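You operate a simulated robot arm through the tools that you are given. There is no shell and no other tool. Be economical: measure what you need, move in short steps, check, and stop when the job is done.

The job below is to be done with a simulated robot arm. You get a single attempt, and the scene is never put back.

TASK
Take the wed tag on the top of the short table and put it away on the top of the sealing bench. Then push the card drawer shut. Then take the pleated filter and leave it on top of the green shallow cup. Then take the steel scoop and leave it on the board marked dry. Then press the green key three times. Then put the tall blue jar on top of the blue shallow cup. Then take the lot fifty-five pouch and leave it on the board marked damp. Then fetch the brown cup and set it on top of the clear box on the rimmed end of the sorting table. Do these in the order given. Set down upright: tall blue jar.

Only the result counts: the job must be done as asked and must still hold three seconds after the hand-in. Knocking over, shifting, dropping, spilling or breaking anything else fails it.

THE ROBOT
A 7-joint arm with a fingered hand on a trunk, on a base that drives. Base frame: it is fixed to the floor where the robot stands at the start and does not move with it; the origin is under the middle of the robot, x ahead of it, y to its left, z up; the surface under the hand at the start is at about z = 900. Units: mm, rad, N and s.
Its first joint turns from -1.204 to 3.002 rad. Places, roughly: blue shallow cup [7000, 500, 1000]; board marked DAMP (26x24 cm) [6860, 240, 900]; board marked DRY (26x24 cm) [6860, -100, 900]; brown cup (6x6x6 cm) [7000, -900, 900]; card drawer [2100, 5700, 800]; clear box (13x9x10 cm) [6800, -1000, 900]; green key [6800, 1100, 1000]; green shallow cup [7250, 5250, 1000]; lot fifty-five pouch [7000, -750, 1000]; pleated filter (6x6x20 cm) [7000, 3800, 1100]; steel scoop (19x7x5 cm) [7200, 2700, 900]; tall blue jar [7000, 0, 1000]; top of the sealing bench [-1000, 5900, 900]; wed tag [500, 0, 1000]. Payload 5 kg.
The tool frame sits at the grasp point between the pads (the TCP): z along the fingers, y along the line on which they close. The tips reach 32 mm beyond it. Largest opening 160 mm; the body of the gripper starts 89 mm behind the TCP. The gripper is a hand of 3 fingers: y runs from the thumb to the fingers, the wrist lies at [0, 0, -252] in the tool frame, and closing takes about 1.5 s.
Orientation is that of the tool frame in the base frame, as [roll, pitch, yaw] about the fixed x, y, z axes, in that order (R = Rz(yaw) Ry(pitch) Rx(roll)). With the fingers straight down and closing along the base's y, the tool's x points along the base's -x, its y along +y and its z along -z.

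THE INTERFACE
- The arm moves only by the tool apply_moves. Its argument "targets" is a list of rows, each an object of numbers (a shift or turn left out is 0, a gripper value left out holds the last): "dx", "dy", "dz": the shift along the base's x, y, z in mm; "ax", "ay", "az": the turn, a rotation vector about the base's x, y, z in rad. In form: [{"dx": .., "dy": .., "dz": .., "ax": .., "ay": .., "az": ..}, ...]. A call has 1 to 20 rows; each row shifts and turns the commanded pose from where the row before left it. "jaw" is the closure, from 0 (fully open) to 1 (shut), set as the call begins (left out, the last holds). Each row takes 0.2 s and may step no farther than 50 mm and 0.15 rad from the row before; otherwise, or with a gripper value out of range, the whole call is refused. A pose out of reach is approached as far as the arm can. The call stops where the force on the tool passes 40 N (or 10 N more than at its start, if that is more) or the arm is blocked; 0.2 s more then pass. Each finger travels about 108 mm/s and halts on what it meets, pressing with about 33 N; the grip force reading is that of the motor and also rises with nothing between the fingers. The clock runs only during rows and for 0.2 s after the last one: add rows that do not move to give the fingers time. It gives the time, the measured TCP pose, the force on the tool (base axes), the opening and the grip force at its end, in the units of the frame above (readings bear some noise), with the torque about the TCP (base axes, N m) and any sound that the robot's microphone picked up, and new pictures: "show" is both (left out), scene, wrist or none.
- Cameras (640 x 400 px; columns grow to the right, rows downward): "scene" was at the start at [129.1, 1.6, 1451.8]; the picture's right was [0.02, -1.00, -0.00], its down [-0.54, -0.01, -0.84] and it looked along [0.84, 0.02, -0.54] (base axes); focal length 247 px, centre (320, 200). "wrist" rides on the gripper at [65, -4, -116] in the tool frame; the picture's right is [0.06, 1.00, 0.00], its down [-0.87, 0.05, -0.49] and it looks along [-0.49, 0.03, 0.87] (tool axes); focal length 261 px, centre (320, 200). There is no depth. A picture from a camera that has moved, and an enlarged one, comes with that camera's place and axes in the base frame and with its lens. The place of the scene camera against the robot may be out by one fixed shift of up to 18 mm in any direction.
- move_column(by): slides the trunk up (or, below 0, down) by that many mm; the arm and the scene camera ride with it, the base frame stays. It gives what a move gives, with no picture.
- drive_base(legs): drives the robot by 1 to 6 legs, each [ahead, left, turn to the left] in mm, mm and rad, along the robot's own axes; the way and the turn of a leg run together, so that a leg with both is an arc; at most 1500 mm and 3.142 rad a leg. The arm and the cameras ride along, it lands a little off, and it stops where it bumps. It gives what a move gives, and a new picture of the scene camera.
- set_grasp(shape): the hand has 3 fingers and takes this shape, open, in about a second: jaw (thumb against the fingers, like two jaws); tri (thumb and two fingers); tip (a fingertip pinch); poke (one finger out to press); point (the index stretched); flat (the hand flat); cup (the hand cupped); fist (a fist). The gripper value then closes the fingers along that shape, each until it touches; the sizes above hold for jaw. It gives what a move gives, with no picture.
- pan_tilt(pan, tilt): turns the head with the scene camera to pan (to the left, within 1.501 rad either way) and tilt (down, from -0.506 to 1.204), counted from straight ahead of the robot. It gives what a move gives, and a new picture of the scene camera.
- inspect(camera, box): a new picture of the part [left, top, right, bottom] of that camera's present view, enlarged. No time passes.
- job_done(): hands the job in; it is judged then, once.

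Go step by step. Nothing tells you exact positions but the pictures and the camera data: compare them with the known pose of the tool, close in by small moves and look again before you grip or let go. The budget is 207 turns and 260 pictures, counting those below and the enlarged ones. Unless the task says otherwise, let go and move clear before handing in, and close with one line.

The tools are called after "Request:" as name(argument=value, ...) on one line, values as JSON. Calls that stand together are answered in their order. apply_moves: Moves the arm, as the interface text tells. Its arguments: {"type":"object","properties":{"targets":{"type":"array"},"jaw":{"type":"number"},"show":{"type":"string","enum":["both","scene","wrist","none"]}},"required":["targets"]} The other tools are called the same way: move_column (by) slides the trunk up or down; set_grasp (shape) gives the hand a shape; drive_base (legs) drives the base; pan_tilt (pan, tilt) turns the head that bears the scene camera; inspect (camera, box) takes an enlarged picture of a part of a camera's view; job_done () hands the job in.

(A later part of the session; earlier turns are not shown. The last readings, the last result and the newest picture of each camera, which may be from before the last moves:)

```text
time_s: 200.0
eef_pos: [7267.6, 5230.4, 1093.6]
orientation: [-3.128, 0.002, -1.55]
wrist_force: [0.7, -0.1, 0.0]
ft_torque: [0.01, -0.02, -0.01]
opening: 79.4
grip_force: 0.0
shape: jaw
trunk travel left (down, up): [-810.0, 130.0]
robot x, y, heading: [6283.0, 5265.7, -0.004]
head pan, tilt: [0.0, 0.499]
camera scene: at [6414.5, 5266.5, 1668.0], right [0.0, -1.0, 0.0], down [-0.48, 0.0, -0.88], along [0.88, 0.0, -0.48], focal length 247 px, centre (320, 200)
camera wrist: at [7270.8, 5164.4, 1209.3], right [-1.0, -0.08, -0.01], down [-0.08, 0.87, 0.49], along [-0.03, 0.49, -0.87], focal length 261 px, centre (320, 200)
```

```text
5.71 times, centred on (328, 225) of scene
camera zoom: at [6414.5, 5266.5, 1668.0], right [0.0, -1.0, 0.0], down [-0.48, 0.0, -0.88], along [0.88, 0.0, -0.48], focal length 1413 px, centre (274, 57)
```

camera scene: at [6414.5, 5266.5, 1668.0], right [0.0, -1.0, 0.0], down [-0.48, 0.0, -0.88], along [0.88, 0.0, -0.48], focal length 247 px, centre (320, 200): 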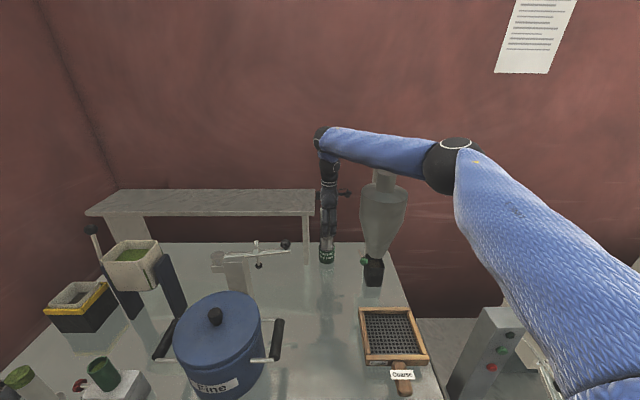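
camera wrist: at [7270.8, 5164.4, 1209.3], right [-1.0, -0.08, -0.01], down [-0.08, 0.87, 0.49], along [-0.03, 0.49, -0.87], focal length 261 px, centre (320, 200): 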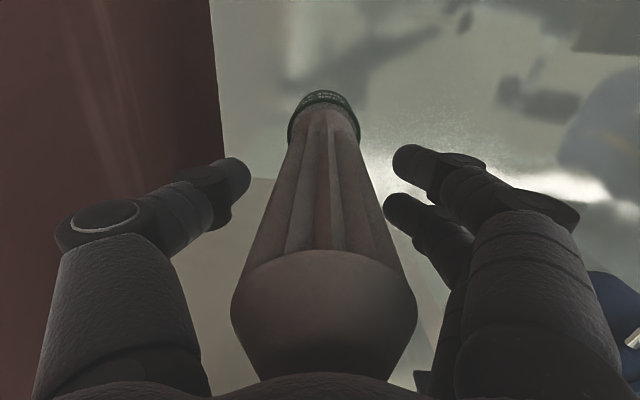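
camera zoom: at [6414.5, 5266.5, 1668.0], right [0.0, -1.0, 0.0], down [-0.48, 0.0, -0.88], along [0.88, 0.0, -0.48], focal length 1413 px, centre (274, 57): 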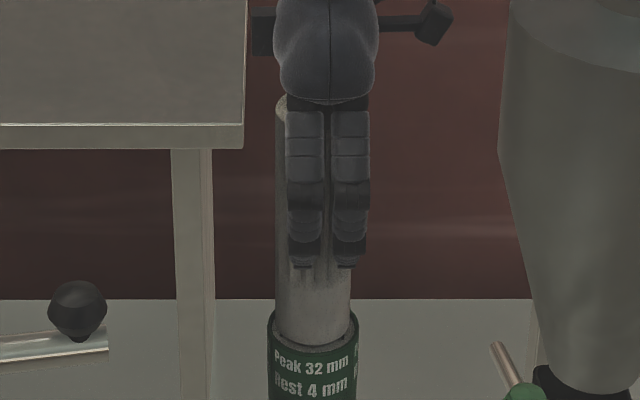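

The filter now stands upright in the cup. I'll raise straight up and look.

Request:
move_column(by=130)

Request:
apply_moves(targets=[{"dz": 30}, {"dz": 30}, {"dz": 25}, {}])

```text
time_s: 201.6
eef_pos: [7267.4, 5229.8, 1224.4]
orientation: [-3.127, 0.004, -1.549]
wrist_force: [0.6, -0.2, -0.7]
ft_torque: [0.03, 0.02, -0.03]
opening: 79.3
grip_force: 0.1
shape: jaw
trunk travel left (down, up): [-940.0, 0.0]
robot x, y, heading: [6285.2, 5266.7, -0.001]
head pan, tilt: [0.0, 0.499]
```

```text
time_s: 202.6
eef_pos: [7268.1, 5228.4, 1309.0]
orientation: [-3.128, 0.005, -1.551]
wrist_force: [0.1, -0.1, 0.3]
ft_torque: [0.01, -0.04, -0.01]
opening: 79.4
grip_force: 0.0
shape: jaw
trunk travel left (down, up): [-940.0, 0.0]
robot x, y, heading: [6281.5, 5266.0, -0.004]
head pan, tilt: [0.0, 0.499]
camera scene: at [6415.1, 5266.3, 1798.0], right [0.0, -1.0, 0.0], down [-0.48, 0.0, -0.88], along [0.88, 0.0, -0.48], focal length 247 px, centre (320, 200)
camera wrist: at [7272.0, 5162.7, 1424.6], right [-1.0, -0.08, -0.01], down [-0.08, 0.87, 0.49], along [-0.03, 0.49, -0.87], focal length 261 px, centre (320, 200)
```

scene: 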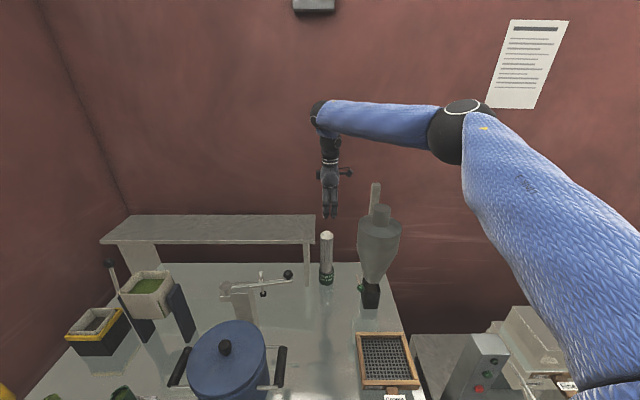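
wrist: 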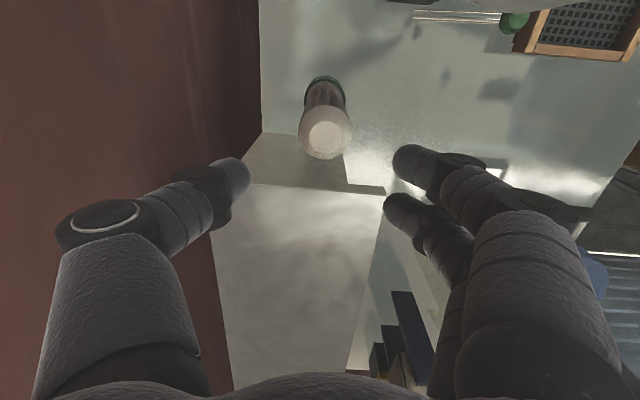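

The filter stands nicely. I'll retract, turn the hand back, and head for the steel scoop at (7200, 2700).

Request:
apply_moves(targets=[{"dx": -45}, {"dx": -45}, {"dx": -45}, {"dx": -45}, {"dx": -45, "az": -0.13}, {"dx": -45, "az": -0.13}, {"dx": -45, "az": -0.13}, {"dx": -45, "az": -0.13}, {"dx": -45, "az": -0.13}, {"dx": -45, "az": -0.13}, {"az": -0.13}, {"az": -0.13}, {"az": -0.13}, {"az": -0.13}, {"az": -0.13}, {"az": -0.14}, {}], jaw=0.3, show="none")

Request:
drive_base(legs=[[-430, 0, 0], [0, -1400, 0], [0, -1100, 0]])

Request:
pan_tilt(pan=-0.15, tilt=0.5)

```text
time_s: 206.2
eef_pos: [6818.5, 5230.5, 1309.1]
orientation: [-3.129, 0.005, -3.12]
wrist_force: [0.0, -1.4, -0.1]
ft_torque: [0.07, 0.0, 0.02]
opening: 111.8
grip_force: 0.0
shape: jaw
trunk travel left (down, up): [-940.0, 0.0]
robot x, y, heading: [6283.3, 5261.5, -0.001]
head pan, tilt: [0.0, 0.499]
```

```text
time_s: 220.7
eef_pos: [6393.1, 2711.9, 1309.0]
orientation: [-3.127, 0.004, -3.126]
wrist_force: [0.2, -0.4, 0.1]
ft_torque: [-0.03, 0.0, -0.01]
opening: 111.8
grip_force: 0.0
shape: jaw
trunk travel left (down, up): [-940.0, 0.0]
robot x, y, heading: [5865.7, 2753.2, -0.011]
head pan, tilt: [0.0, 0.499]
camera scene: at [5989.5, 2750.2, 1798.1], right [-0.01, -1.0, 0.0], down [-0.48, 0.0, -0.88], along [0.88, -0.01, -0.48], focal length 247 px, centre (320, 200)
```

scene: 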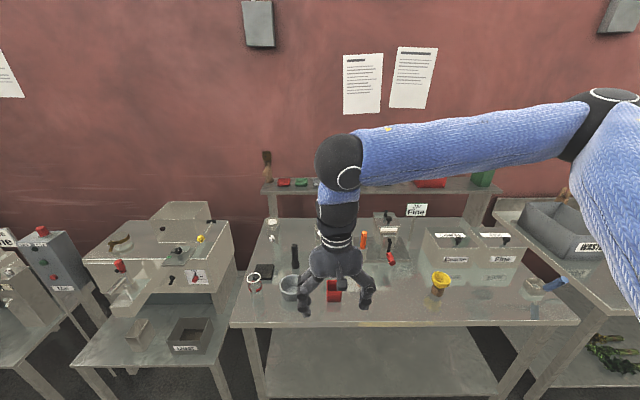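

```text
time_s: 221.4
eef_pos: [6392.1, 2711.8, 1310.2]
orientation: [-3.128, 0.004, -3.126]
wrist_force: [-0.1, -0.5, 0.4]
ft_torque: [-0.03, -0.02, 0.02]
opening: 111.9
grip_force: 0.2
shape: jaw
trunk travel left (down, up): [-940.0, 0.0]
robot x, y, heading: [5858.0, 2754.2, -0.01]
head pan, tilt: [-0.15, 0.499]
camera scene: at [5988.4, 2736.4, 1798.0], right [-0.16, -0.99, 0.0], down [-0.47, 0.08, -0.88], along [0.87, -0.14, -0.48], focal length 247 px, centre (320, 200)
```

scene: 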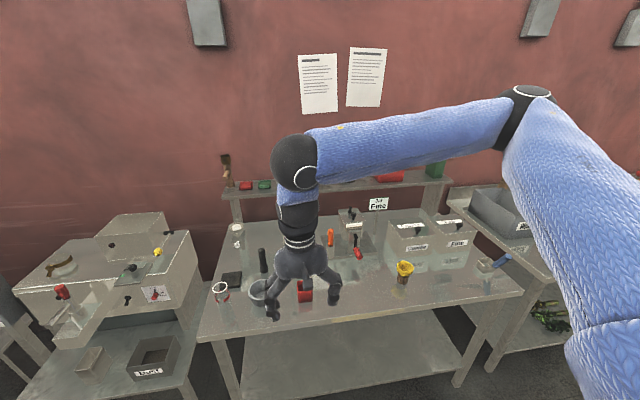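

The hand hides the scoop's place, so I'll shift it left and look.

Request:
apply_moves(targets=[{"dy": 48}, {"dy": 48}, {"dy": 48}, {"dy": 48}, {"dy": 48}], show="scene")

Request:
inspect(camera="scene", box=[210, 170, 450, 320])

```text
time_s: 222.6
eef_pos: [6391.7, 2952.4, 1310.8]
orientation: [-3.125, 0.004, -3.129]
wrist_force: [0.0, 1.0, 0.1]
ft_torque: [-0.02, 0.0, 0.0]
opening: 111.5
grip_force: 0.0
shape: jaw
trunk travel left (down, up): [-940.0, 0.0]
robot x, y, heading: [5860.6, 2751.6, -0.008]
head pan, tilt: [-0.15, 0.499]
camera scene: at [5988.0, 2739.4, 1798.1], right [-0.16, -0.99, 0.0], down [-0.47, 0.07, -0.88], along [0.87, -0.14, -0.48], focal length 247 px, centre (320, 200)
```

scene: 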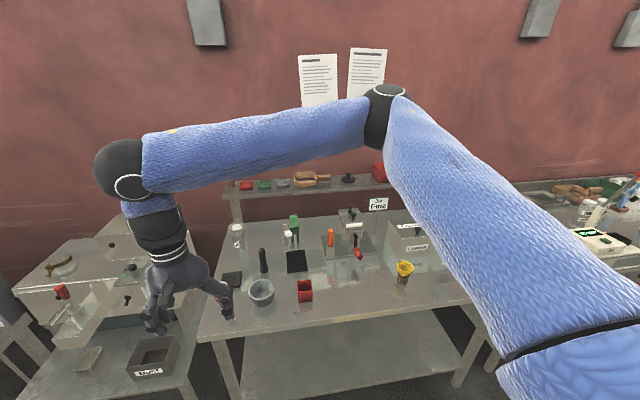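

```text
2.67 times, centred on (330, 245) of scene
camera zoom: at [5988.0, 2739.4, 1798.1], right [-0.16, -0.99, 0.0], down [-0.47, 0.07, -0.88], along [0.87, -0.14, -0.48], focal length 659 px, centre (293, 80)
```

zoom: 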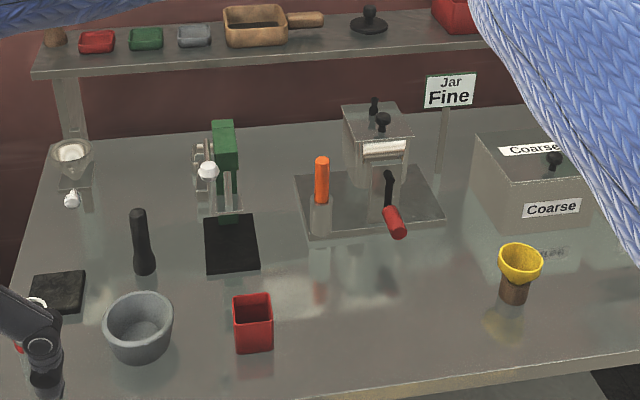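

Request:
inspect(camera="scene", box=[265, 205, 345, 275])

Request:
inspect(camera="wrist", box=[0, 0, 640, 400])

```text
5.71 times, centred on (305, 240) of scene
camera zoom: at [5988.0, 2739.4, 1798.1], right [-0.16, -0.99, 0.0], down [-0.47, 0.07, -0.88], along [0.87, -0.14, -0.48], focal length 1413 px, centre (406, -29)
```

zoom: 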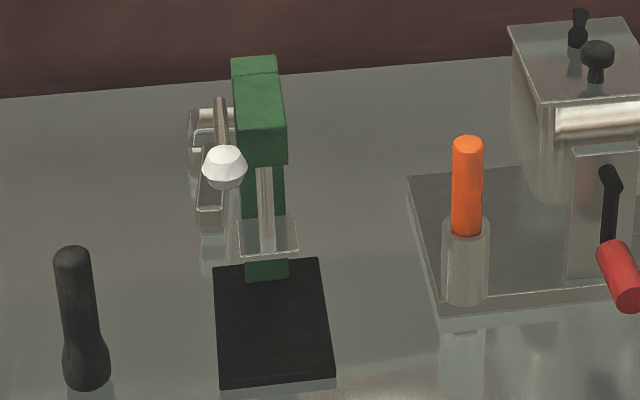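

```text
1.00 times, centred on (320, 200) of wrist (not enlarged: the box is as wide or as high as the picture)
camera zoom: at [6326.2, 2949.4, 1426.1], right [-0.08, 1.0, -0.02], down [0.87, 0.07, 0.49], along [0.49, 0.02, -0.87], focal length 261 px, centre (320, 200)
```

zoom: 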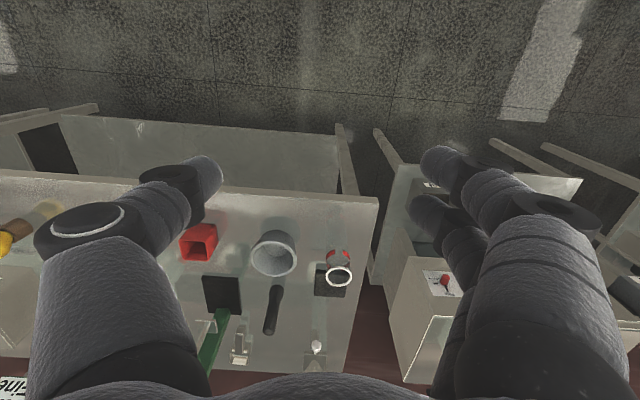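

There's a steel object beside the green press. I'll drive closer and look from above.

Request:
drive_base(legs=[[370, 0, 0.01]])

Request:
apply_moves(targets=[{"dx": 45, "dy": -30}, {"dx": 45, "dy": -30}, {"dx": 45, "dy": -30}, {"dx": 45, "dy": -30}, {}])

Request:
inspect(camera="scene", box=[200, 170, 360, 270])

```text
time_s: 225.0
eef_pos: [6761.2, 2956.2, 1311.4]
orientation: [-3.126, 0.005, -3.114]
wrist_force: [-0.7, -0.5, 0.0]
ft_torque: [0.04, -0.01, 0.0]
opening: 111.9
grip_force: 0.0
shape: jaw
trunk travel left (down, up): [-940.0, 0.0]
robot x, y, heading: [6229.2, 2749.6, 0.002]
head pan, tilt: [-0.15, 0.499]
camera scene: at [6360.0, 2737.8, 1798.1], right [-0.15, -0.99, 0.0], down [-0.47, 0.07, -0.88], along [0.87, -0.13, -0.48], focal length 247 px, centre (320, 200)
```

scene: 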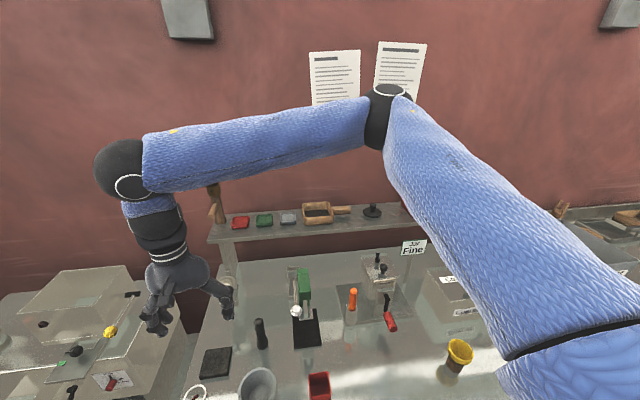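

```text
refused: row 1 steps farther than a row can; nothing moved
```

```text
4.00 times, centred on (280, 220) of scene
camera zoom: at [6360.0, 2737.8, 1798.1], right [-0.15, -0.99, 0.0], down [-0.47, 0.07, -0.88], along [0.87, -0.13, -0.48], focal length 989 px, centre (480, 120)
```

zoom: 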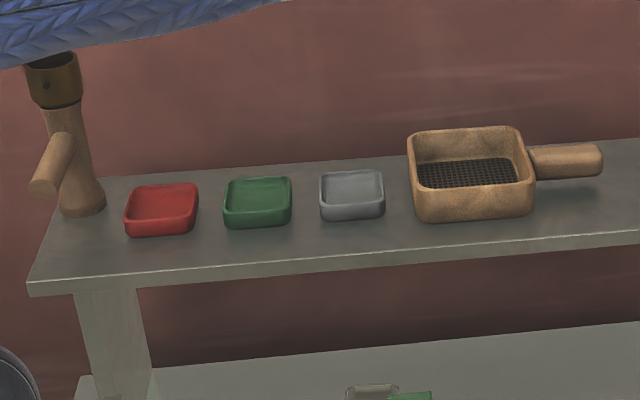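

Request:
apply_moves(targets=[{"dx": 40, "dy": -28}, {"dx": 40, "dy": -28}, {"dx": 40, "dy": -28}, {"dx": 40, "dy": -28}, {}])

Request:
inspect(camera="scene", box=[250, 250, 346, 350])

```text
time_s: 226.2
eef_pos: [6921.1, 2846.2, 1313.6]
orientation: [-3.126, 0.004, -3.115]
wrist_force: [-0.2, -0.4, -0.2]
ft_torque: [-0.01, 0.01, 0.01]
opening: 111.8
grip_force: 0.1
shape: jaw
trunk travel left (down, up): [-940.0, 0.0]
robot x, y, heading: [6228.7, 2751.0, 0.004]
head pan, tilt: [-0.15, 0.499]
camera scene: at [6359.6, 2739.5, 1798.1], right [-0.15, -0.99, 0.0], down [-0.47, 0.07, -0.88], along [0.87, -0.13, -0.48], focal length 247 px, centre (320, 200)
camera wrist: at [6855.3, 2841.6, 1429.1], right [-0.09, 1.0, -0.02], down [0.86, 0.09, 0.49], along [0.49, 0.03, -0.87], focal length 261 px, centre (320, 200)
```

scene: 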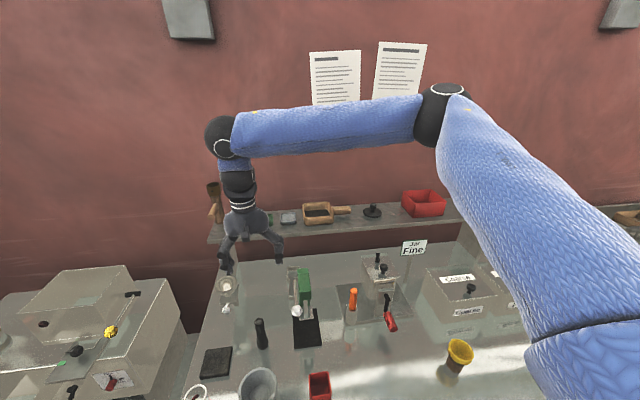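
wrist: 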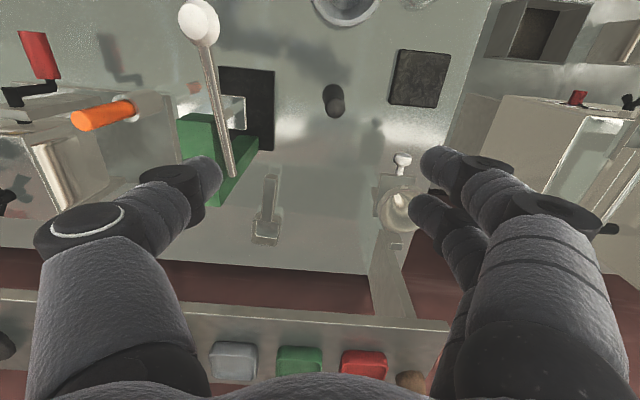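

```text
4.00 times, centred on (298, 300) of scene
camera zoom: at [6359.6, 2739.5, 1798.1], right [-0.15, -0.99, 0.0], down [-0.47, 0.07, -0.88], along [0.87, -0.13, -0.48], focal length 989 px, centre (408, -200)
```

zoom: 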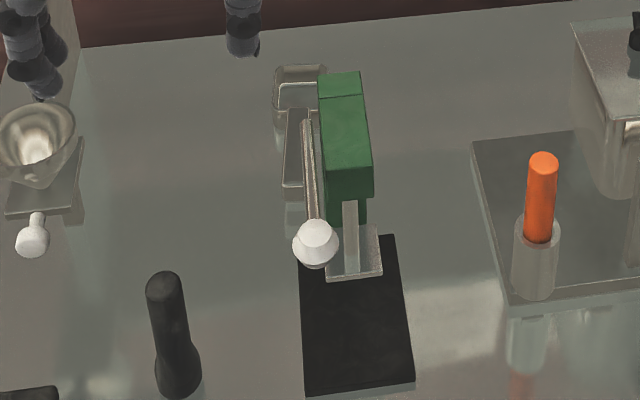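

The scoop lies just left of the green press, with its handle toward me and its bowl away. I'll zoom in.

Request:
inspect(camera="wrist", box=[210, 140, 322, 260])

Request:
inspect(camera="scene", box=[300, 250, 348, 290])

Request:
inspect(camera="scene", box=[270, 255, 318, 295])

```text
3.33 times, centred on (266, 200) of wrist
camera zoom: at [6855.3, 2841.6, 1429.1], right [-0.09, 1.0, -0.02], down [0.86, 0.09, 0.49], along [0.49, 0.03, -0.87], focal length 869 px, centre (500, 200)
```

zoom: 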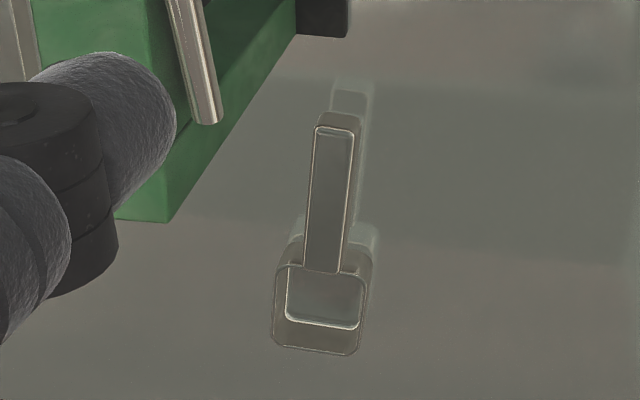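

```text
10.00 times, centred on (324, 270) of scene
camera zoom: at [6359.6, 2739.5, 1798.1], right [-0.15, -0.99, 0.0], down [-0.47, 0.07, -0.88], along [0.87, -0.13, -0.48], focal length 2473 px, centre (280, -500)
```

zoom: 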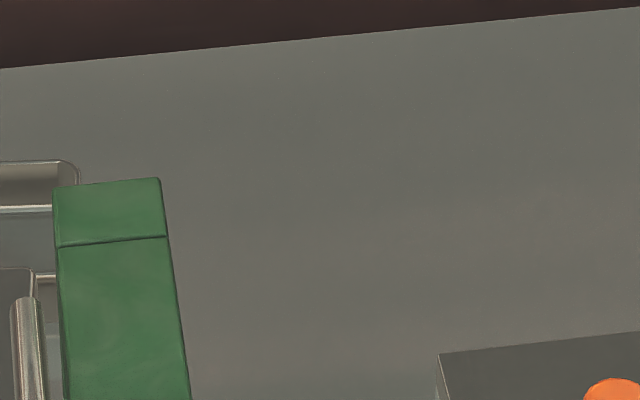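

```text
10.00 times, centred on (294, 275) of scene
camera zoom: at [6359.6, 2739.5, 1798.1], right [-0.15, -0.99, 0.0], down [-0.47, 0.07, -0.88], along [0.87, -0.13, -0.48], focal length 2473 px, centre (580, -550)
```

zoom: 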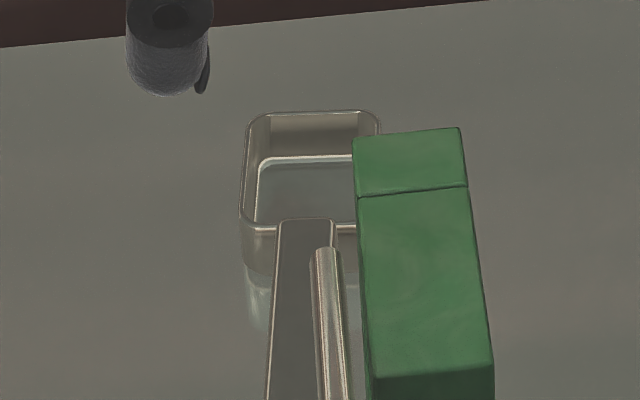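

The scoop's bowl is at about (7226, 2742), 65 wide, with its handle toward me. The press head stays at y<2722 and x<7095. Gripping the bowl from above, closing along y, keeps the camera and hand clear of the press, so I'll move in above it.

Request:
drive_base(legs=[[45, 0, 0]])

Request:
apply_moves(targets=[{"dx": 44, "dy": -17}, {"dx": 44, "dy": -17}, {"dx": 44, "dy": -17}, {"dx": 44, "dy": -17}, {"dx": 44, "dy": -17}, {"dx": 42, "dy": -17}, {}])

```text
time_s: 227.1
eef_pos: [6962.4, 2845.3, 1316.0]
orientation: [-3.126, 0.006, -3.11]
wrist_force: [0.9, -0.1, 0.7]
ft_torque: [0.0, -0.01, -0.03]
opening: 112.0
grip_force: 0.0
shape: jaw
trunk travel left (down, up): [-940.0, 0.0]
robot x, y, heading: [6272.4, 2753.8, 0.003]
head pan, tilt: [-0.15, 0.499]
camera scene: at [6400.3, 2737.5, 1798.5], right [-0.14, -0.99, 0.0], down [-0.47, 0.07, -0.88], along [0.87, -0.13, -0.48], focal length 247 px, centre (320, 200)
```

scene: 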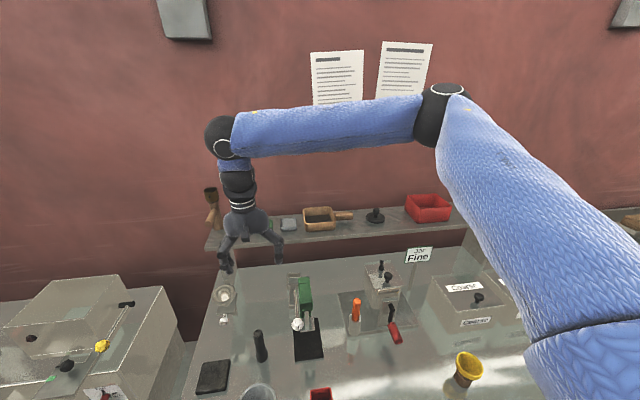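

```text
time_s: 228.7
eef_pos: [7222.4, 2744.1, 1315.2]
orientation: [-3.128, 0.005, -3.112]
wrist_force: [-0.3, 0.2, 0.4]
ft_torque: [0.02, -0.04, 0.01]
opening: 111.6
grip_force: 0.0
shape: jaw
trunk travel left (down, up): [-940.0, 0.0]
robot x, y, heading: [6275.3, 2752.5, 0.007]
head pan, tilt: [-0.15, 0.499]
camera scene: at [6402.3, 2737.2, 1798.2], right [-0.14, -0.99, 0.0], down [-0.47, 0.07, -0.88], along [0.87, -0.13, -0.48], focal length 247 px, centre (320, 200)
camera wrist: at [7157.6, 2739.3, 1431.0], right [-0.09, 1.0, -0.01], down [0.86, 0.09, 0.5], along [0.49, 0.03, -0.87], focal length 261 px, centre (320, 200)
```

scene: 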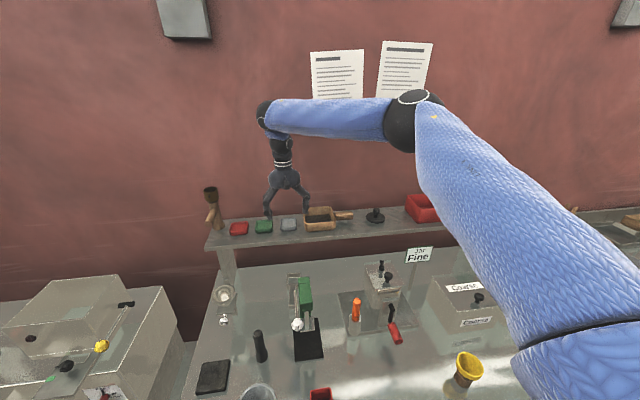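
wrist: 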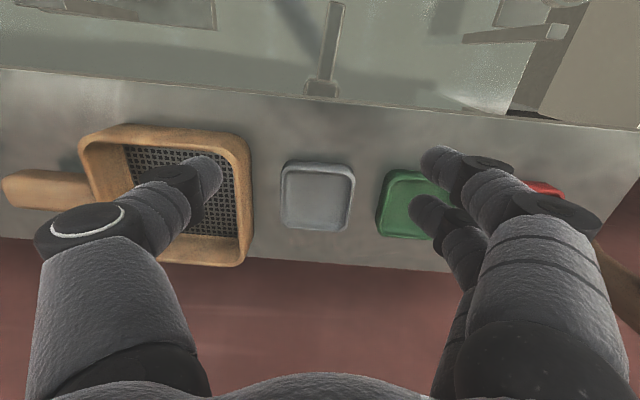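

The bowl lies under the rear shelf, whose front edge is at x≈7194 and z≈1200. I'll have to grip the handle, which sticks out in front of it. I'll back off and study the press and handle geometry first.

Request:
apply_moves(targets=[{"dx": -45, "dy": 15}, {"dx": -45, "dy": 15}, {"dx": -45, "dy": 15}, {"dx": -45, "dy": 15}, {}], show="wrist")

Request:
inspect(camera="wrist", box=[180, 0, 420, 150])

Request:
inspect(camera="scene", box=[260, 260, 340, 370])

```text
time_s: 229.9
eef_pos: [7046.0, 2803.6, 1312.9]
orientation: [-3.128, 0.005, -3.113]
wrist_force: [0.0, 0.0, -0.4]
ft_torque: [0.01, 0.03, 0.0]
opening: 111.5
grip_force: 0.0
shape: jaw
trunk travel left (down, up): [-940.0, 0.0]
robot x, y, heading: [6273.2, 2749.5, 0.004]
head pan, tilt: [-0.15, 0.499]
camera wrist: at [6981.0, 2798.4, 1429.1], right [-0.09, 1.0, -0.01], down [0.87, 0.09, 0.49], along [0.49, 0.03, -0.87], focal length 261 px, centre (320, 200)
```

wrist: 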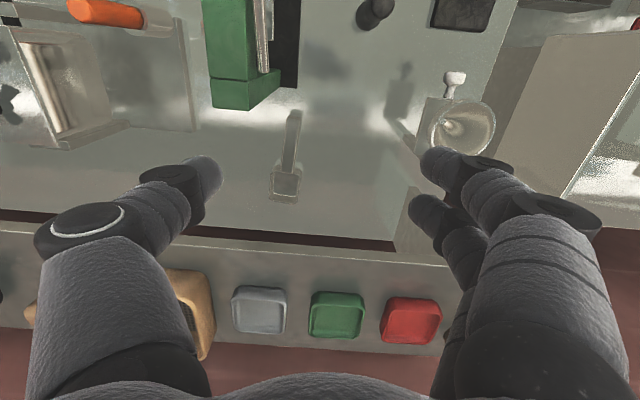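

```text
2.67 times, centred on (300, 75) of wrist
camera zoom: at [6981.0, 2798.4, 1429.1], right [-0.09, 1.0, -0.01], down [0.87, 0.09, 0.49], along [0.49, 0.03, -0.87], focal length 695 px, centre (373, 533)
```

zoom: 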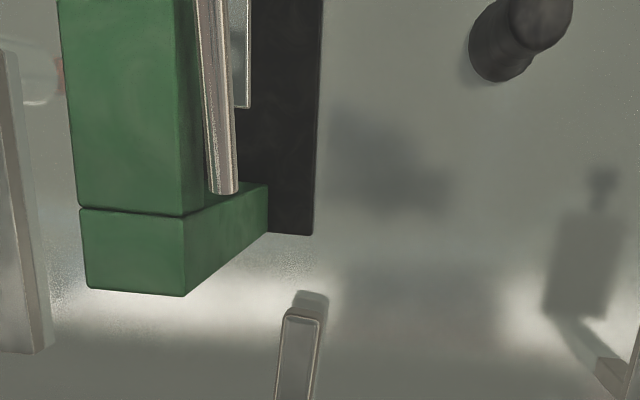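

```text
3.64 times, centred on (300, 315) of scene
camera zoom: at [6405.0, 2737.7, 1798.0], right [-0.14, -0.99, 0.0], down [-0.47, 0.07, -0.88], along [0.87, -0.13, -0.48], focal length 899 px, centre (393, -218)
```

zoom: 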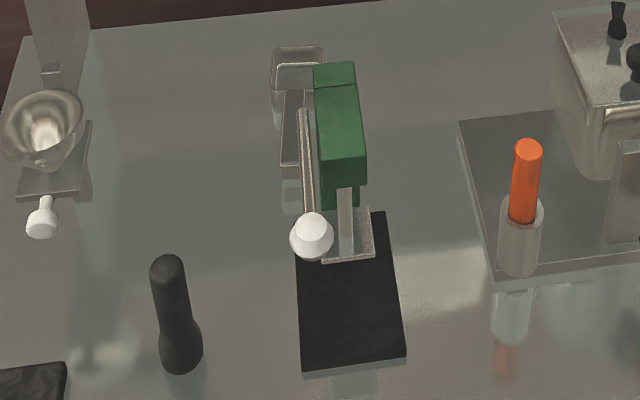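

The press's rear is at x=7044 with its left face at y=2720. The handle runs from (7087, 2752) to (7196, 2738), and the shelf front is at x≈7195. I'll grip the handle at (7132, 2746) with the hand turned by -0.13 rad.

Request:
apply_moves(targets=[{"dx": 22, "dy": -14, "az": -0.065}, {"dx": 22, "dy": -14, "az": -0.065}, {"dx": 22, "dy": -14}, {"dx": 20, "dy": -15}, {}], jaw=0.5, show="none")

Request:
move_column(by=-180)

Request:
apply_moves(targets=[{}])

```text
time_s: 231.1
eef_pos: [7132.5, 2747.2, 1316.0]
orientation: [-3.128, 0.004, 3.043]
wrist_force: [-0.5, 0.3, -0.2]
ft_torque: [-0.02, -0.01, -0.01]
opening: 80.6
grip_force: 0.1
shape: jaw
trunk travel left (down, up): [-940.0, 0.0]
robot x, y, heading: [6272.3, 2749.2, 0.004]
head pan, tilt: [-0.15, 0.499]
```

```text
time_s: 233.1
eef_pos: [7131.5, 2748.1, 1134.9]
orientation: [-3.128, 0.003, 3.043]
wrist_force: [-0.3, 0.6, -0.6]
ft_torque: [-0.01, 0.0, 0.02]
opening: 80.7
grip_force: 0.0
shape: jaw
trunk travel left (down, up): [-760.0, 180.0]
robot x, y, heading: [6274.2, 2749.4, 0.005]
head pan, tilt: [-0.15, 0.499]
```

```text
time_s: 233.5
eef_pos: [7133.7, 2747.7, 1134.7]
orientation: [-3.128, 0.004, 3.042]
wrist_force: [-0.5, 0.0, 0.9]
ft_torque: [0.0, -0.01, -0.01]
opening: 81.0
grip_force: 0.1
shape: jaw
trunk travel left (down, up): [-760.0, 180.0]
robot x, y, heading: [6277.2, 2752.6, 0.004]
head pan, tilt: [-0.15, 0.499]
camera scene: at [6403.9, 2737.8, 1618.0], right [-0.14, -0.99, 0.0], down [-0.47, 0.07, -0.88], along [0.87, -0.13, -0.48], focal length 247 px, centre (320, 200)
camera wrist: at [7066.2, 2751.4, 1249.9], right [0.04, 1.0, -0.01], down [0.87, -0.03, 0.49], along [0.49, -0.03, -0.87], focal length 261 px, centre (320, 200)
```

scene: 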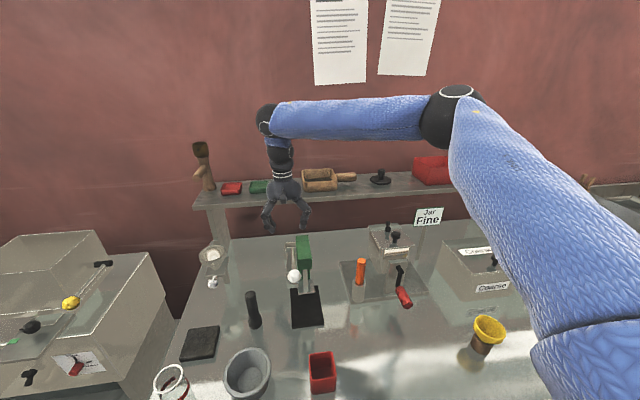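
wrist: 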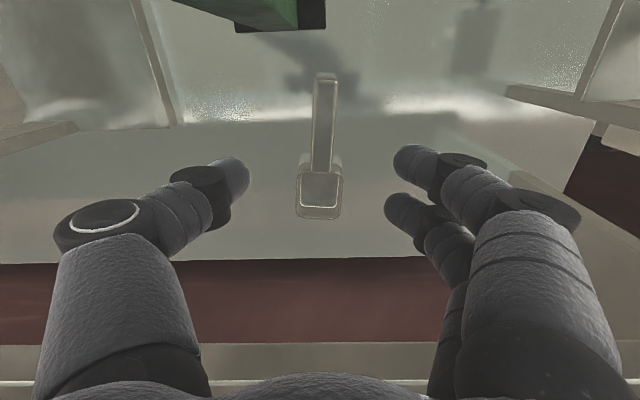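

Aligned with the handle and clear of the press and shelf. I'll go down further.

Request:
move_column(by=-140)

Request:
apply_moves(targets=[{"dy": 1}])

Request:
inspect(camera="scene", box=[220, 130, 380, 250])

```text
time_s: 235.1
eef_pos: [7132.4, 2748.0, 994.5]
orientation: [-3.128, 0.002, 3.043]
wrist_force: [-0.1, -0.2, -0.4]
ft_torque: [0.01, 0.0, -0.04]
opening: 80.9
grip_force: 0.2
shape: jaw
trunk travel left (down, up): [-620.0, 320.0]
robot x, y, heading: [6271.6, 2747.9, 0.0]
head pan, tilt: [-0.15, 0.499]
```

```text
time_s: 235.5
eef_pos: [7132.6, 2749.1, 996.0]
orientation: [-3.127, 0.003, 3.042]
wrist_force: [-0.2, -0.2, -0.4]
ft_torque: [0.02, 0.04, -0.04]
opening: 80.9
grip_force: 0.1
shape: jaw
trunk travel left (down, up): [-620.0, 320.0]
robot x, y, heading: [6274.8, 2749.3, 0.003]
head pan, tilt: [-0.15, 0.499]
camera scene: at [6403.8, 2737.9, 1478.1], right [-0.14, -0.99, 0.0], down [-0.47, 0.07, -0.88], along [0.87, -0.13, -0.48], focal length 247 px, centre (320, 200)
camera wrist: at [7066.0, 2752.5, 1110.3], right [0.04, 1.0, -0.01], down [0.87, -0.03, 0.49], along [0.49, -0.03, -0.87], focal length 261 px, centre (320, 200)
```

scene: 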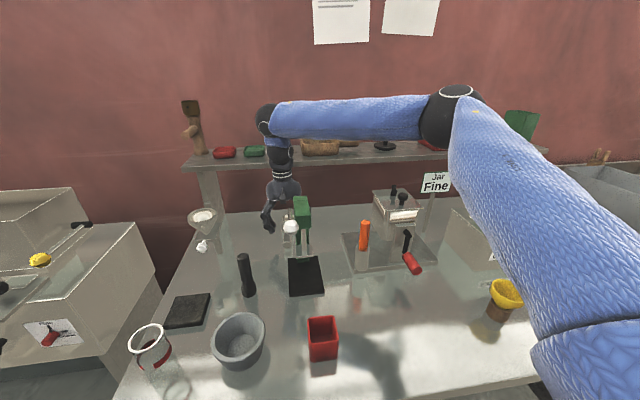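
wrist: 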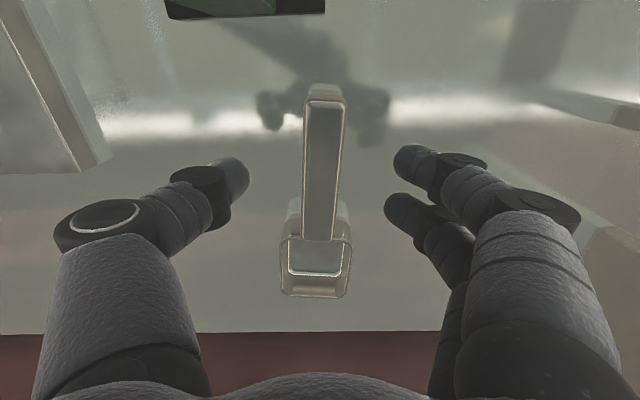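

```text
3.33 times, centred on (300, 190) of scene
camera zoom: at [6403.8, 2737.9, 1478.1], right [-0.14, -0.99, 0.0], down [-0.47, 0.07, -0.88], along [0.87, -0.13, -0.48], focal length 824 px, centre (387, 233)
```

zoom: 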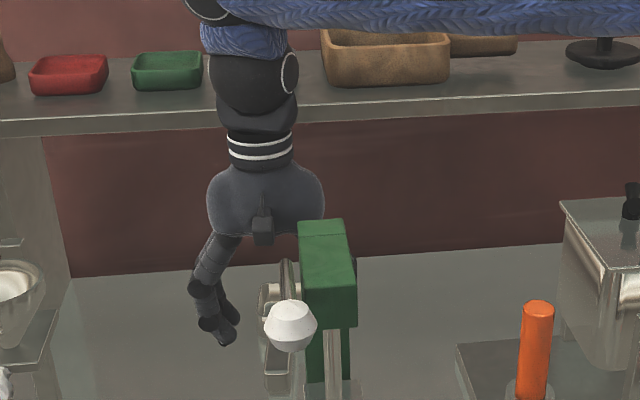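

Request:
apply_moves(targets=[{"dz": -25}, {"dz": -20}, {"dz": -10}, {}], show="wrist")

Request:
inspect(camera="scene", box=[220, 130, 380, 250])

```text
time_s: 236.5
eef_pos: [7132.5, 2747.5, 939.4]
orientation: [-3.128, 0.004, 3.043]
wrist_force: [0.6, 1.0, 0.2]
ft_torque: [0.0, 0.0, -0.03]
opening: 80.8
grip_force: 0.0
shape: jaw
trunk travel left (down, up): [-620.0, 320.0]
robot x, y, heading: [6275.4, 2750.8, 0.005]
head pan, tilt: [-0.15, 0.499]
camera wrist: at [7066.1, 2751.5, 1055.0], right [0.04, 1.0, -0.01], down [0.87, -0.03, 0.49], along [0.49, -0.03, -0.87], focal length 261 px, centre (320, 200)
```

wrist: 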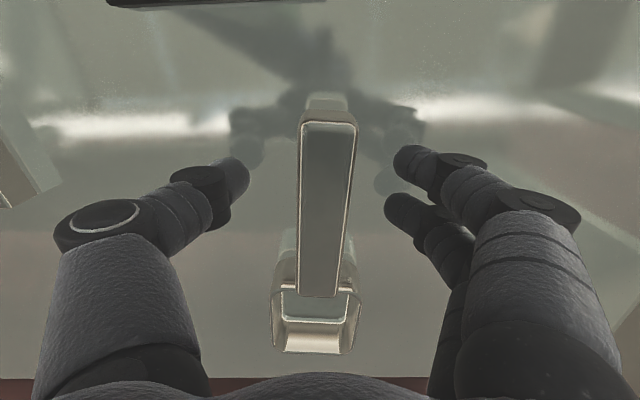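

```text
3.33 times, centred on (300, 190) of scene
camera zoom: at [6403.5, 2737.9, 1478.1], right [-0.14, -0.99, 0.0], down [-0.47, 0.07, -0.88], along [0.87, -0.13, -0.48], focal length 824 px, centre (387, 233)
```

zoom: 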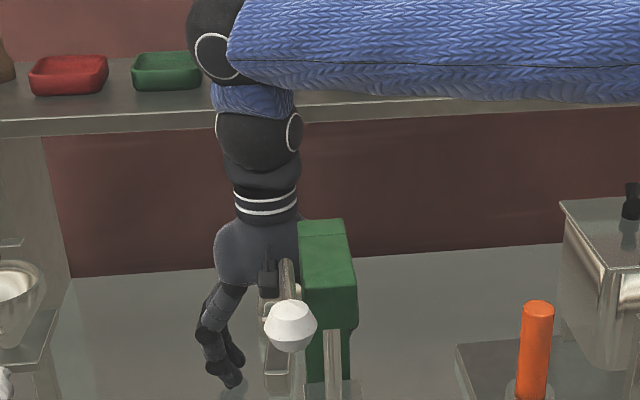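

The fingers straddle the handle, so I'll close.

Request:
apply_moves(targets=[{}, {}, {}, {}, {}], jaw=1.0, show="wrist")

Request:
apply_moves(targets=[{"dz": 4}, {"dz": 6}, {}], show="wrist")

```text
time_s: 237.7
eef_pos: [7131.4, 2747.4, 939.1]
orientation: [-3.128, 0.003, 3.042]
wrist_force: [0.7, 0.1, 0.0]
ft_torque: [0.01, 0.0, 0.02]
opening: 22.2
grip_force: 33.0
shape: jaw
trunk travel left (down, up): [-620.0, 320.0]
robot x, y, heading: [6277.7, 2749.1, 0.006]
head pan, tilt: [-0.15, 0.499]
camera wrist: at [7066.3, 2751.5, 1054.7], right [0.04, 1.0, -0.01], down [0.87, -0.03, 0.49], along [0.49, -0.03, -0.87], focal length 261 px, centre (320, 200)
```

wrist: 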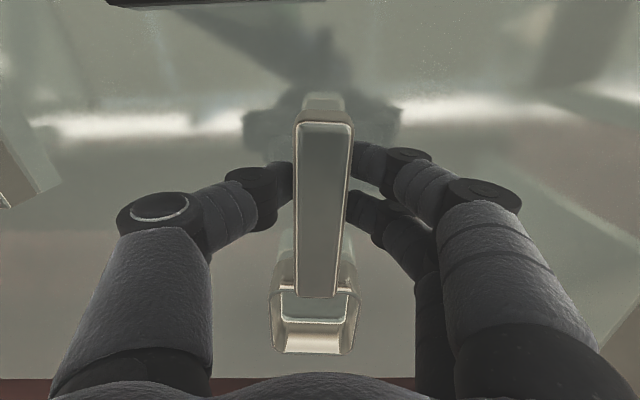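

```text
time_s: 238.5
eef_pos: [7133.3, 2747.9, 949.8]
orientation: [-3.127, 0.004, 3.043]
wrist_force: [-0.1, -0.2, -0.8]
ft_torque: [0.01, 0.09, 0.01]
opening: 22.2
grip_force: 33.2
shape: jaw
trunk travel left (down, up): [-620.0, 320.0]
robot x, y, heading: [6271.4, 2748.0, 0.006]
head pan, tilt: [-0.15, 0.499]
camera wrist: at [7066.8, 2752.0, 1064.7], right [0.04, 1.0, -0.01], down [0.87, -0.03, 0.49], along [0.49, -0.03, -0.87], focal length 261 px, centre (320, 200)
```

wrist: 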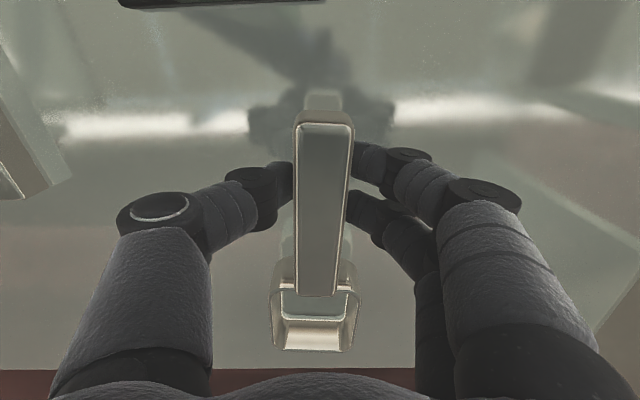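

The scoop is held. The bowl is still under the shelf, so I'll slide it left first, clear of the press, then back, and then up.

Request:
apply_moves(targets=[{"dz": 12}, {"dy": 30}, {"dy": 30}, {"dy": 30}, {"dx": -35}, {"dx": -35}, {"dx": -35}, {}])

```text
time_s: 240.3
eef_pos: [7028.9, 2840.5, 963.5]
orientation: [-3.127, 0.003, 3.041]
wrist_force: [-0.2, -0.1, -1.3]
ft_torque: [0.01, 0.09, 0.01]
opening: 22.1
grip_force: 33.5
shape: jaw
trunk travel left (down, up): [-620.0, 320.0]
robot x, y, heading: [6276.0, 2748.6, -0.001]
head pan, tilt: [-0.15, 0.499]
camera scene: at [6404.6, 2738.4, 1477.9], right [-0.14, -0.99, 0.0], down [-0.47, 0.07, -0.88], along [0.87, -0.13, -0.48], focal length 247 px, centre (320, 200)
camera wrist: at [6961.9, 2844.2, 1077.7], right [0.04, 1.0, -0.01], down [0.87, -0.03, 0.49], along [0.49, -0.03, -0.87], focal length 261 px, centre (320, 200)
```

scene: 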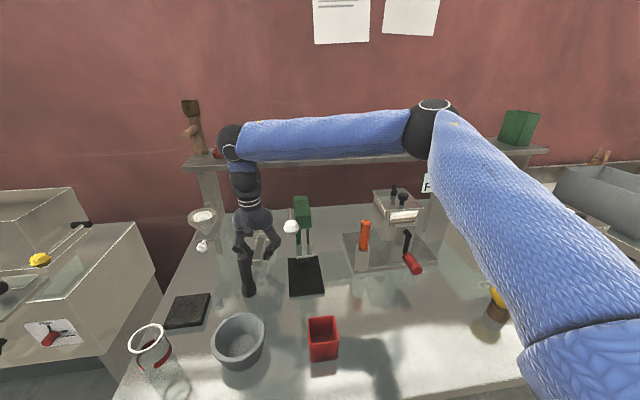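
wrist: 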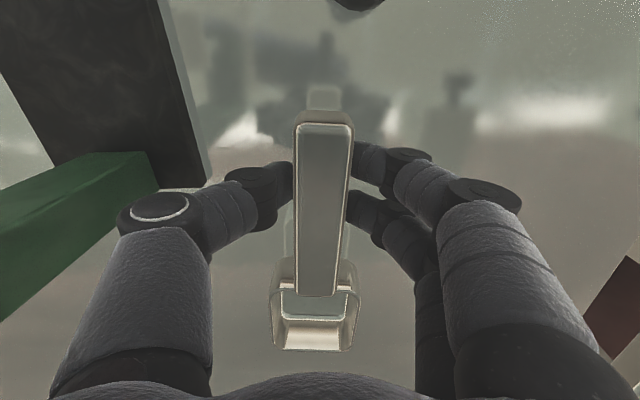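

Clear of the shelf. I'll lift straight up and pull in.

Request:
move_column(by=320)

Request:
apply_moves(targets=[{"dx": -45, "dy": -10}, {"dx": -45, "dy": -10}, {"dx": -45, "dy": -10}, {"dx": -45, "dy": -10}, {"dx": -40, "dy": -10}, {"az": 0.065}, {"az": 0.065}, {}], show="none")

Request:
drive_base(legs=[[-400, 0, 0], [0, -1300, 0]])

Request:
pan_tilt(pan=-0.6, tilt=0.4)

```text
time_s: 243.5
eef_pos: [7028.5, 2839.2, 1283.3]
orientation: [-3.127, 0.003, 3.043]
wrist_force: [-1.0, -1.3, -1.1]
ft_torque: [0.03, 0.09, -0.01]
opening: 22.0
grip_force: 32.5
shape: jaw
trunk travel left (down, up): [-940.0, 0.0]
robot x, y, heading: [6274.5, 2748.9, 0.005]
head pan, tilt: [-0.15, 0.499]
```

```text
time_s: 245.3
eef_pos: [6806.0, 2789.3, 1282.9]
orientation: [-3.128, 0.001, -3.111]
wrist_force: [0.2, 0.0, -1.0]
ft_torque: [0.0, 0.11, 0.03]
opening: 22.1
grip_force: 32.5
shape: jaw
trunk travel left (down, up): [-940.0, 0.0]
robot x, y, heading: [6271.8, 2750.8, 0.01]
head pan, tilt: [-0.15, 0.499]
```

```text
time_s: 254.0
eef_pos: [6404.2, 1480.1, 1283.0]
orientation: [-3.127, 0.002, -3.103]
wrist_force: [-0.2, -0.4, -1.0]
ft_torque: [0.01, 0.1, -0.01]
opening: 22.2
grip_force: 33.2
shape: jaw
trunk travel left (down, up): [-940.0, 0.0]
robot x, y, heading: [5876.2, 1435.5, 0.01]
head pan, tilt: [-0.15, 0.499]
camera scene: at [6001.9, 1424.1, 1798.0], right [-0.14, -0.99, 0.0], down [-0.47, 0.07, -0.88], along [0.87, -0.12, -0.48], focal length 247 px, centre (320, 200)
```

scene: 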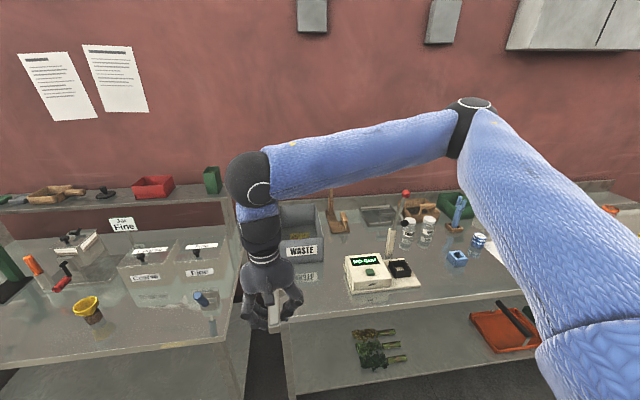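

```text
time_s: 254.9
eef_pos: [6404.9, 1480.3, 1283.5]
orientation: [-3.127, 0.003, -3.104]
wrist_force: [0.5, 0.4, -1.7]
ft_torque: [-0.05, 0.06, 0.0]
opening: 22.3
grip_force: 32.8
shape: jaw
trunk travel left (down, up): [-940.0, 0.0]
robot x, y, heading: [5870.4, 1434.0, 0.011]
head pan, tilt: [-0.6, 0.4]
camera scene: at [5989.0, 1385.6, 1807.2], right [-0.55, -0.83, 0.0], down [-0.32, 0.22, -0.92], along [0.77, -0.51, -0.39], focal length 247 px, centre (320, 200)
```

scene: 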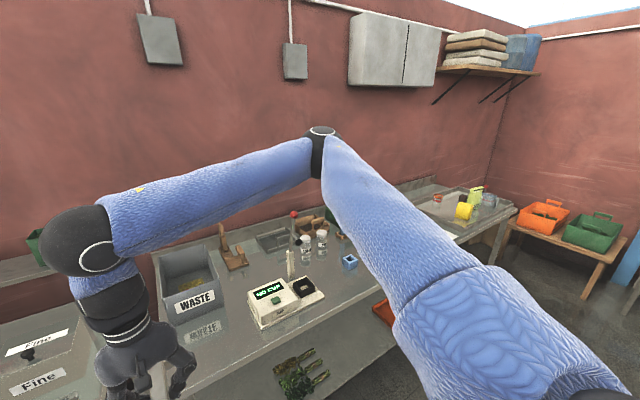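

Continuing right to the boards at y≈240 and y≈-100.

Request:
drive_base(legs=[[0, -1350, -0.01]])

Request:
pan_tilt(pan=0.0, tilt=0.55)

Request:
inspect(camera="scene", box=[160, 180, 480, 380])

```text
time_s: 261.7
eef_pos: [6403.0, 103.5, 1283.1]
orientation: [-3.129, 0.004, -3.135]
wrist_force: [0.4, 0.8, -1.3]
ft_torque: [0.0, 0.12, 0.0]
opening: 22.2
grip_force: 33.2
shape: jaw
trunk travel left (down, up): [-940.0, 0.0]
robot x, y, heading: [5870.7, 72.9, -0.02]
head pan, tilt: [-0.6, 0.4]
camera scene: at [5983.4, 22.3, 1807.2], right [-0.58, -0.81, 0.0], down [-0.32, 0.23, -0.92], along [0.75, -0.54, -0.39], focal length 247 px, centre (320, 200)
```

scene: 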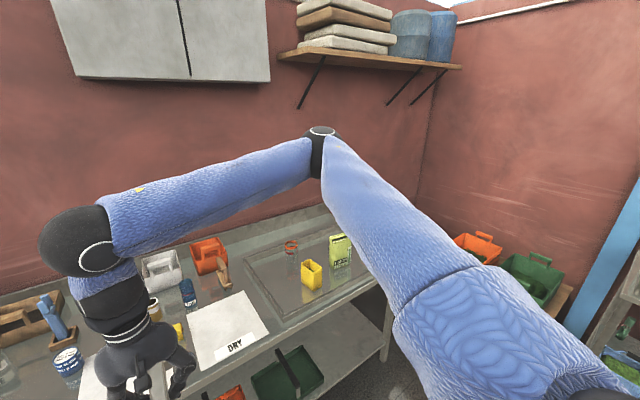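

```text
time_s: 262.7
eef_pos: [6401.9, 103.2, 1282.2]
orientation: [-3.127, 0.004, -3.136]
wrist_force: [0.1, 0.8, -0.6]
ft_torque: [0.01, 0.1, 0.0]
opening: 22.1
grip_force: 33.2
shape: jaw
trunk travel left (down, up): [-940.0, 0.0]
robot x, y, heading: [5866.2, 78.6, -0.02]
head pan, tilt: [0.0, 0.55]
camera scene: at [5997.8, 74.4, 1793.5], right [-0.02, -1.0, 0.0], down [-0.52, 0.01, -0.85], along [0.85, -0.02, -0.52], focal length 247 px, centre (320, 200)
```

scene: 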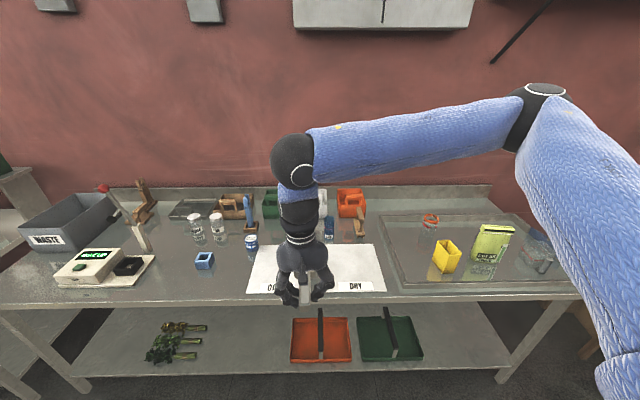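

```text
2.00 times, centred on (320, 280) of scene
camera zoom: at [5997.8, 74.4, 1793.5], right [-0.02, -1.0, 0.0], down [-0.52, 0.01, -0.85], along [0.85, -0.02, -0.52], focal length 495 px, centre (320, 40)
```

zoom: 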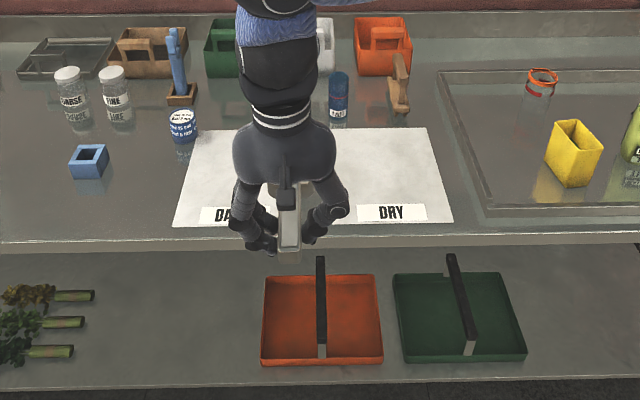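

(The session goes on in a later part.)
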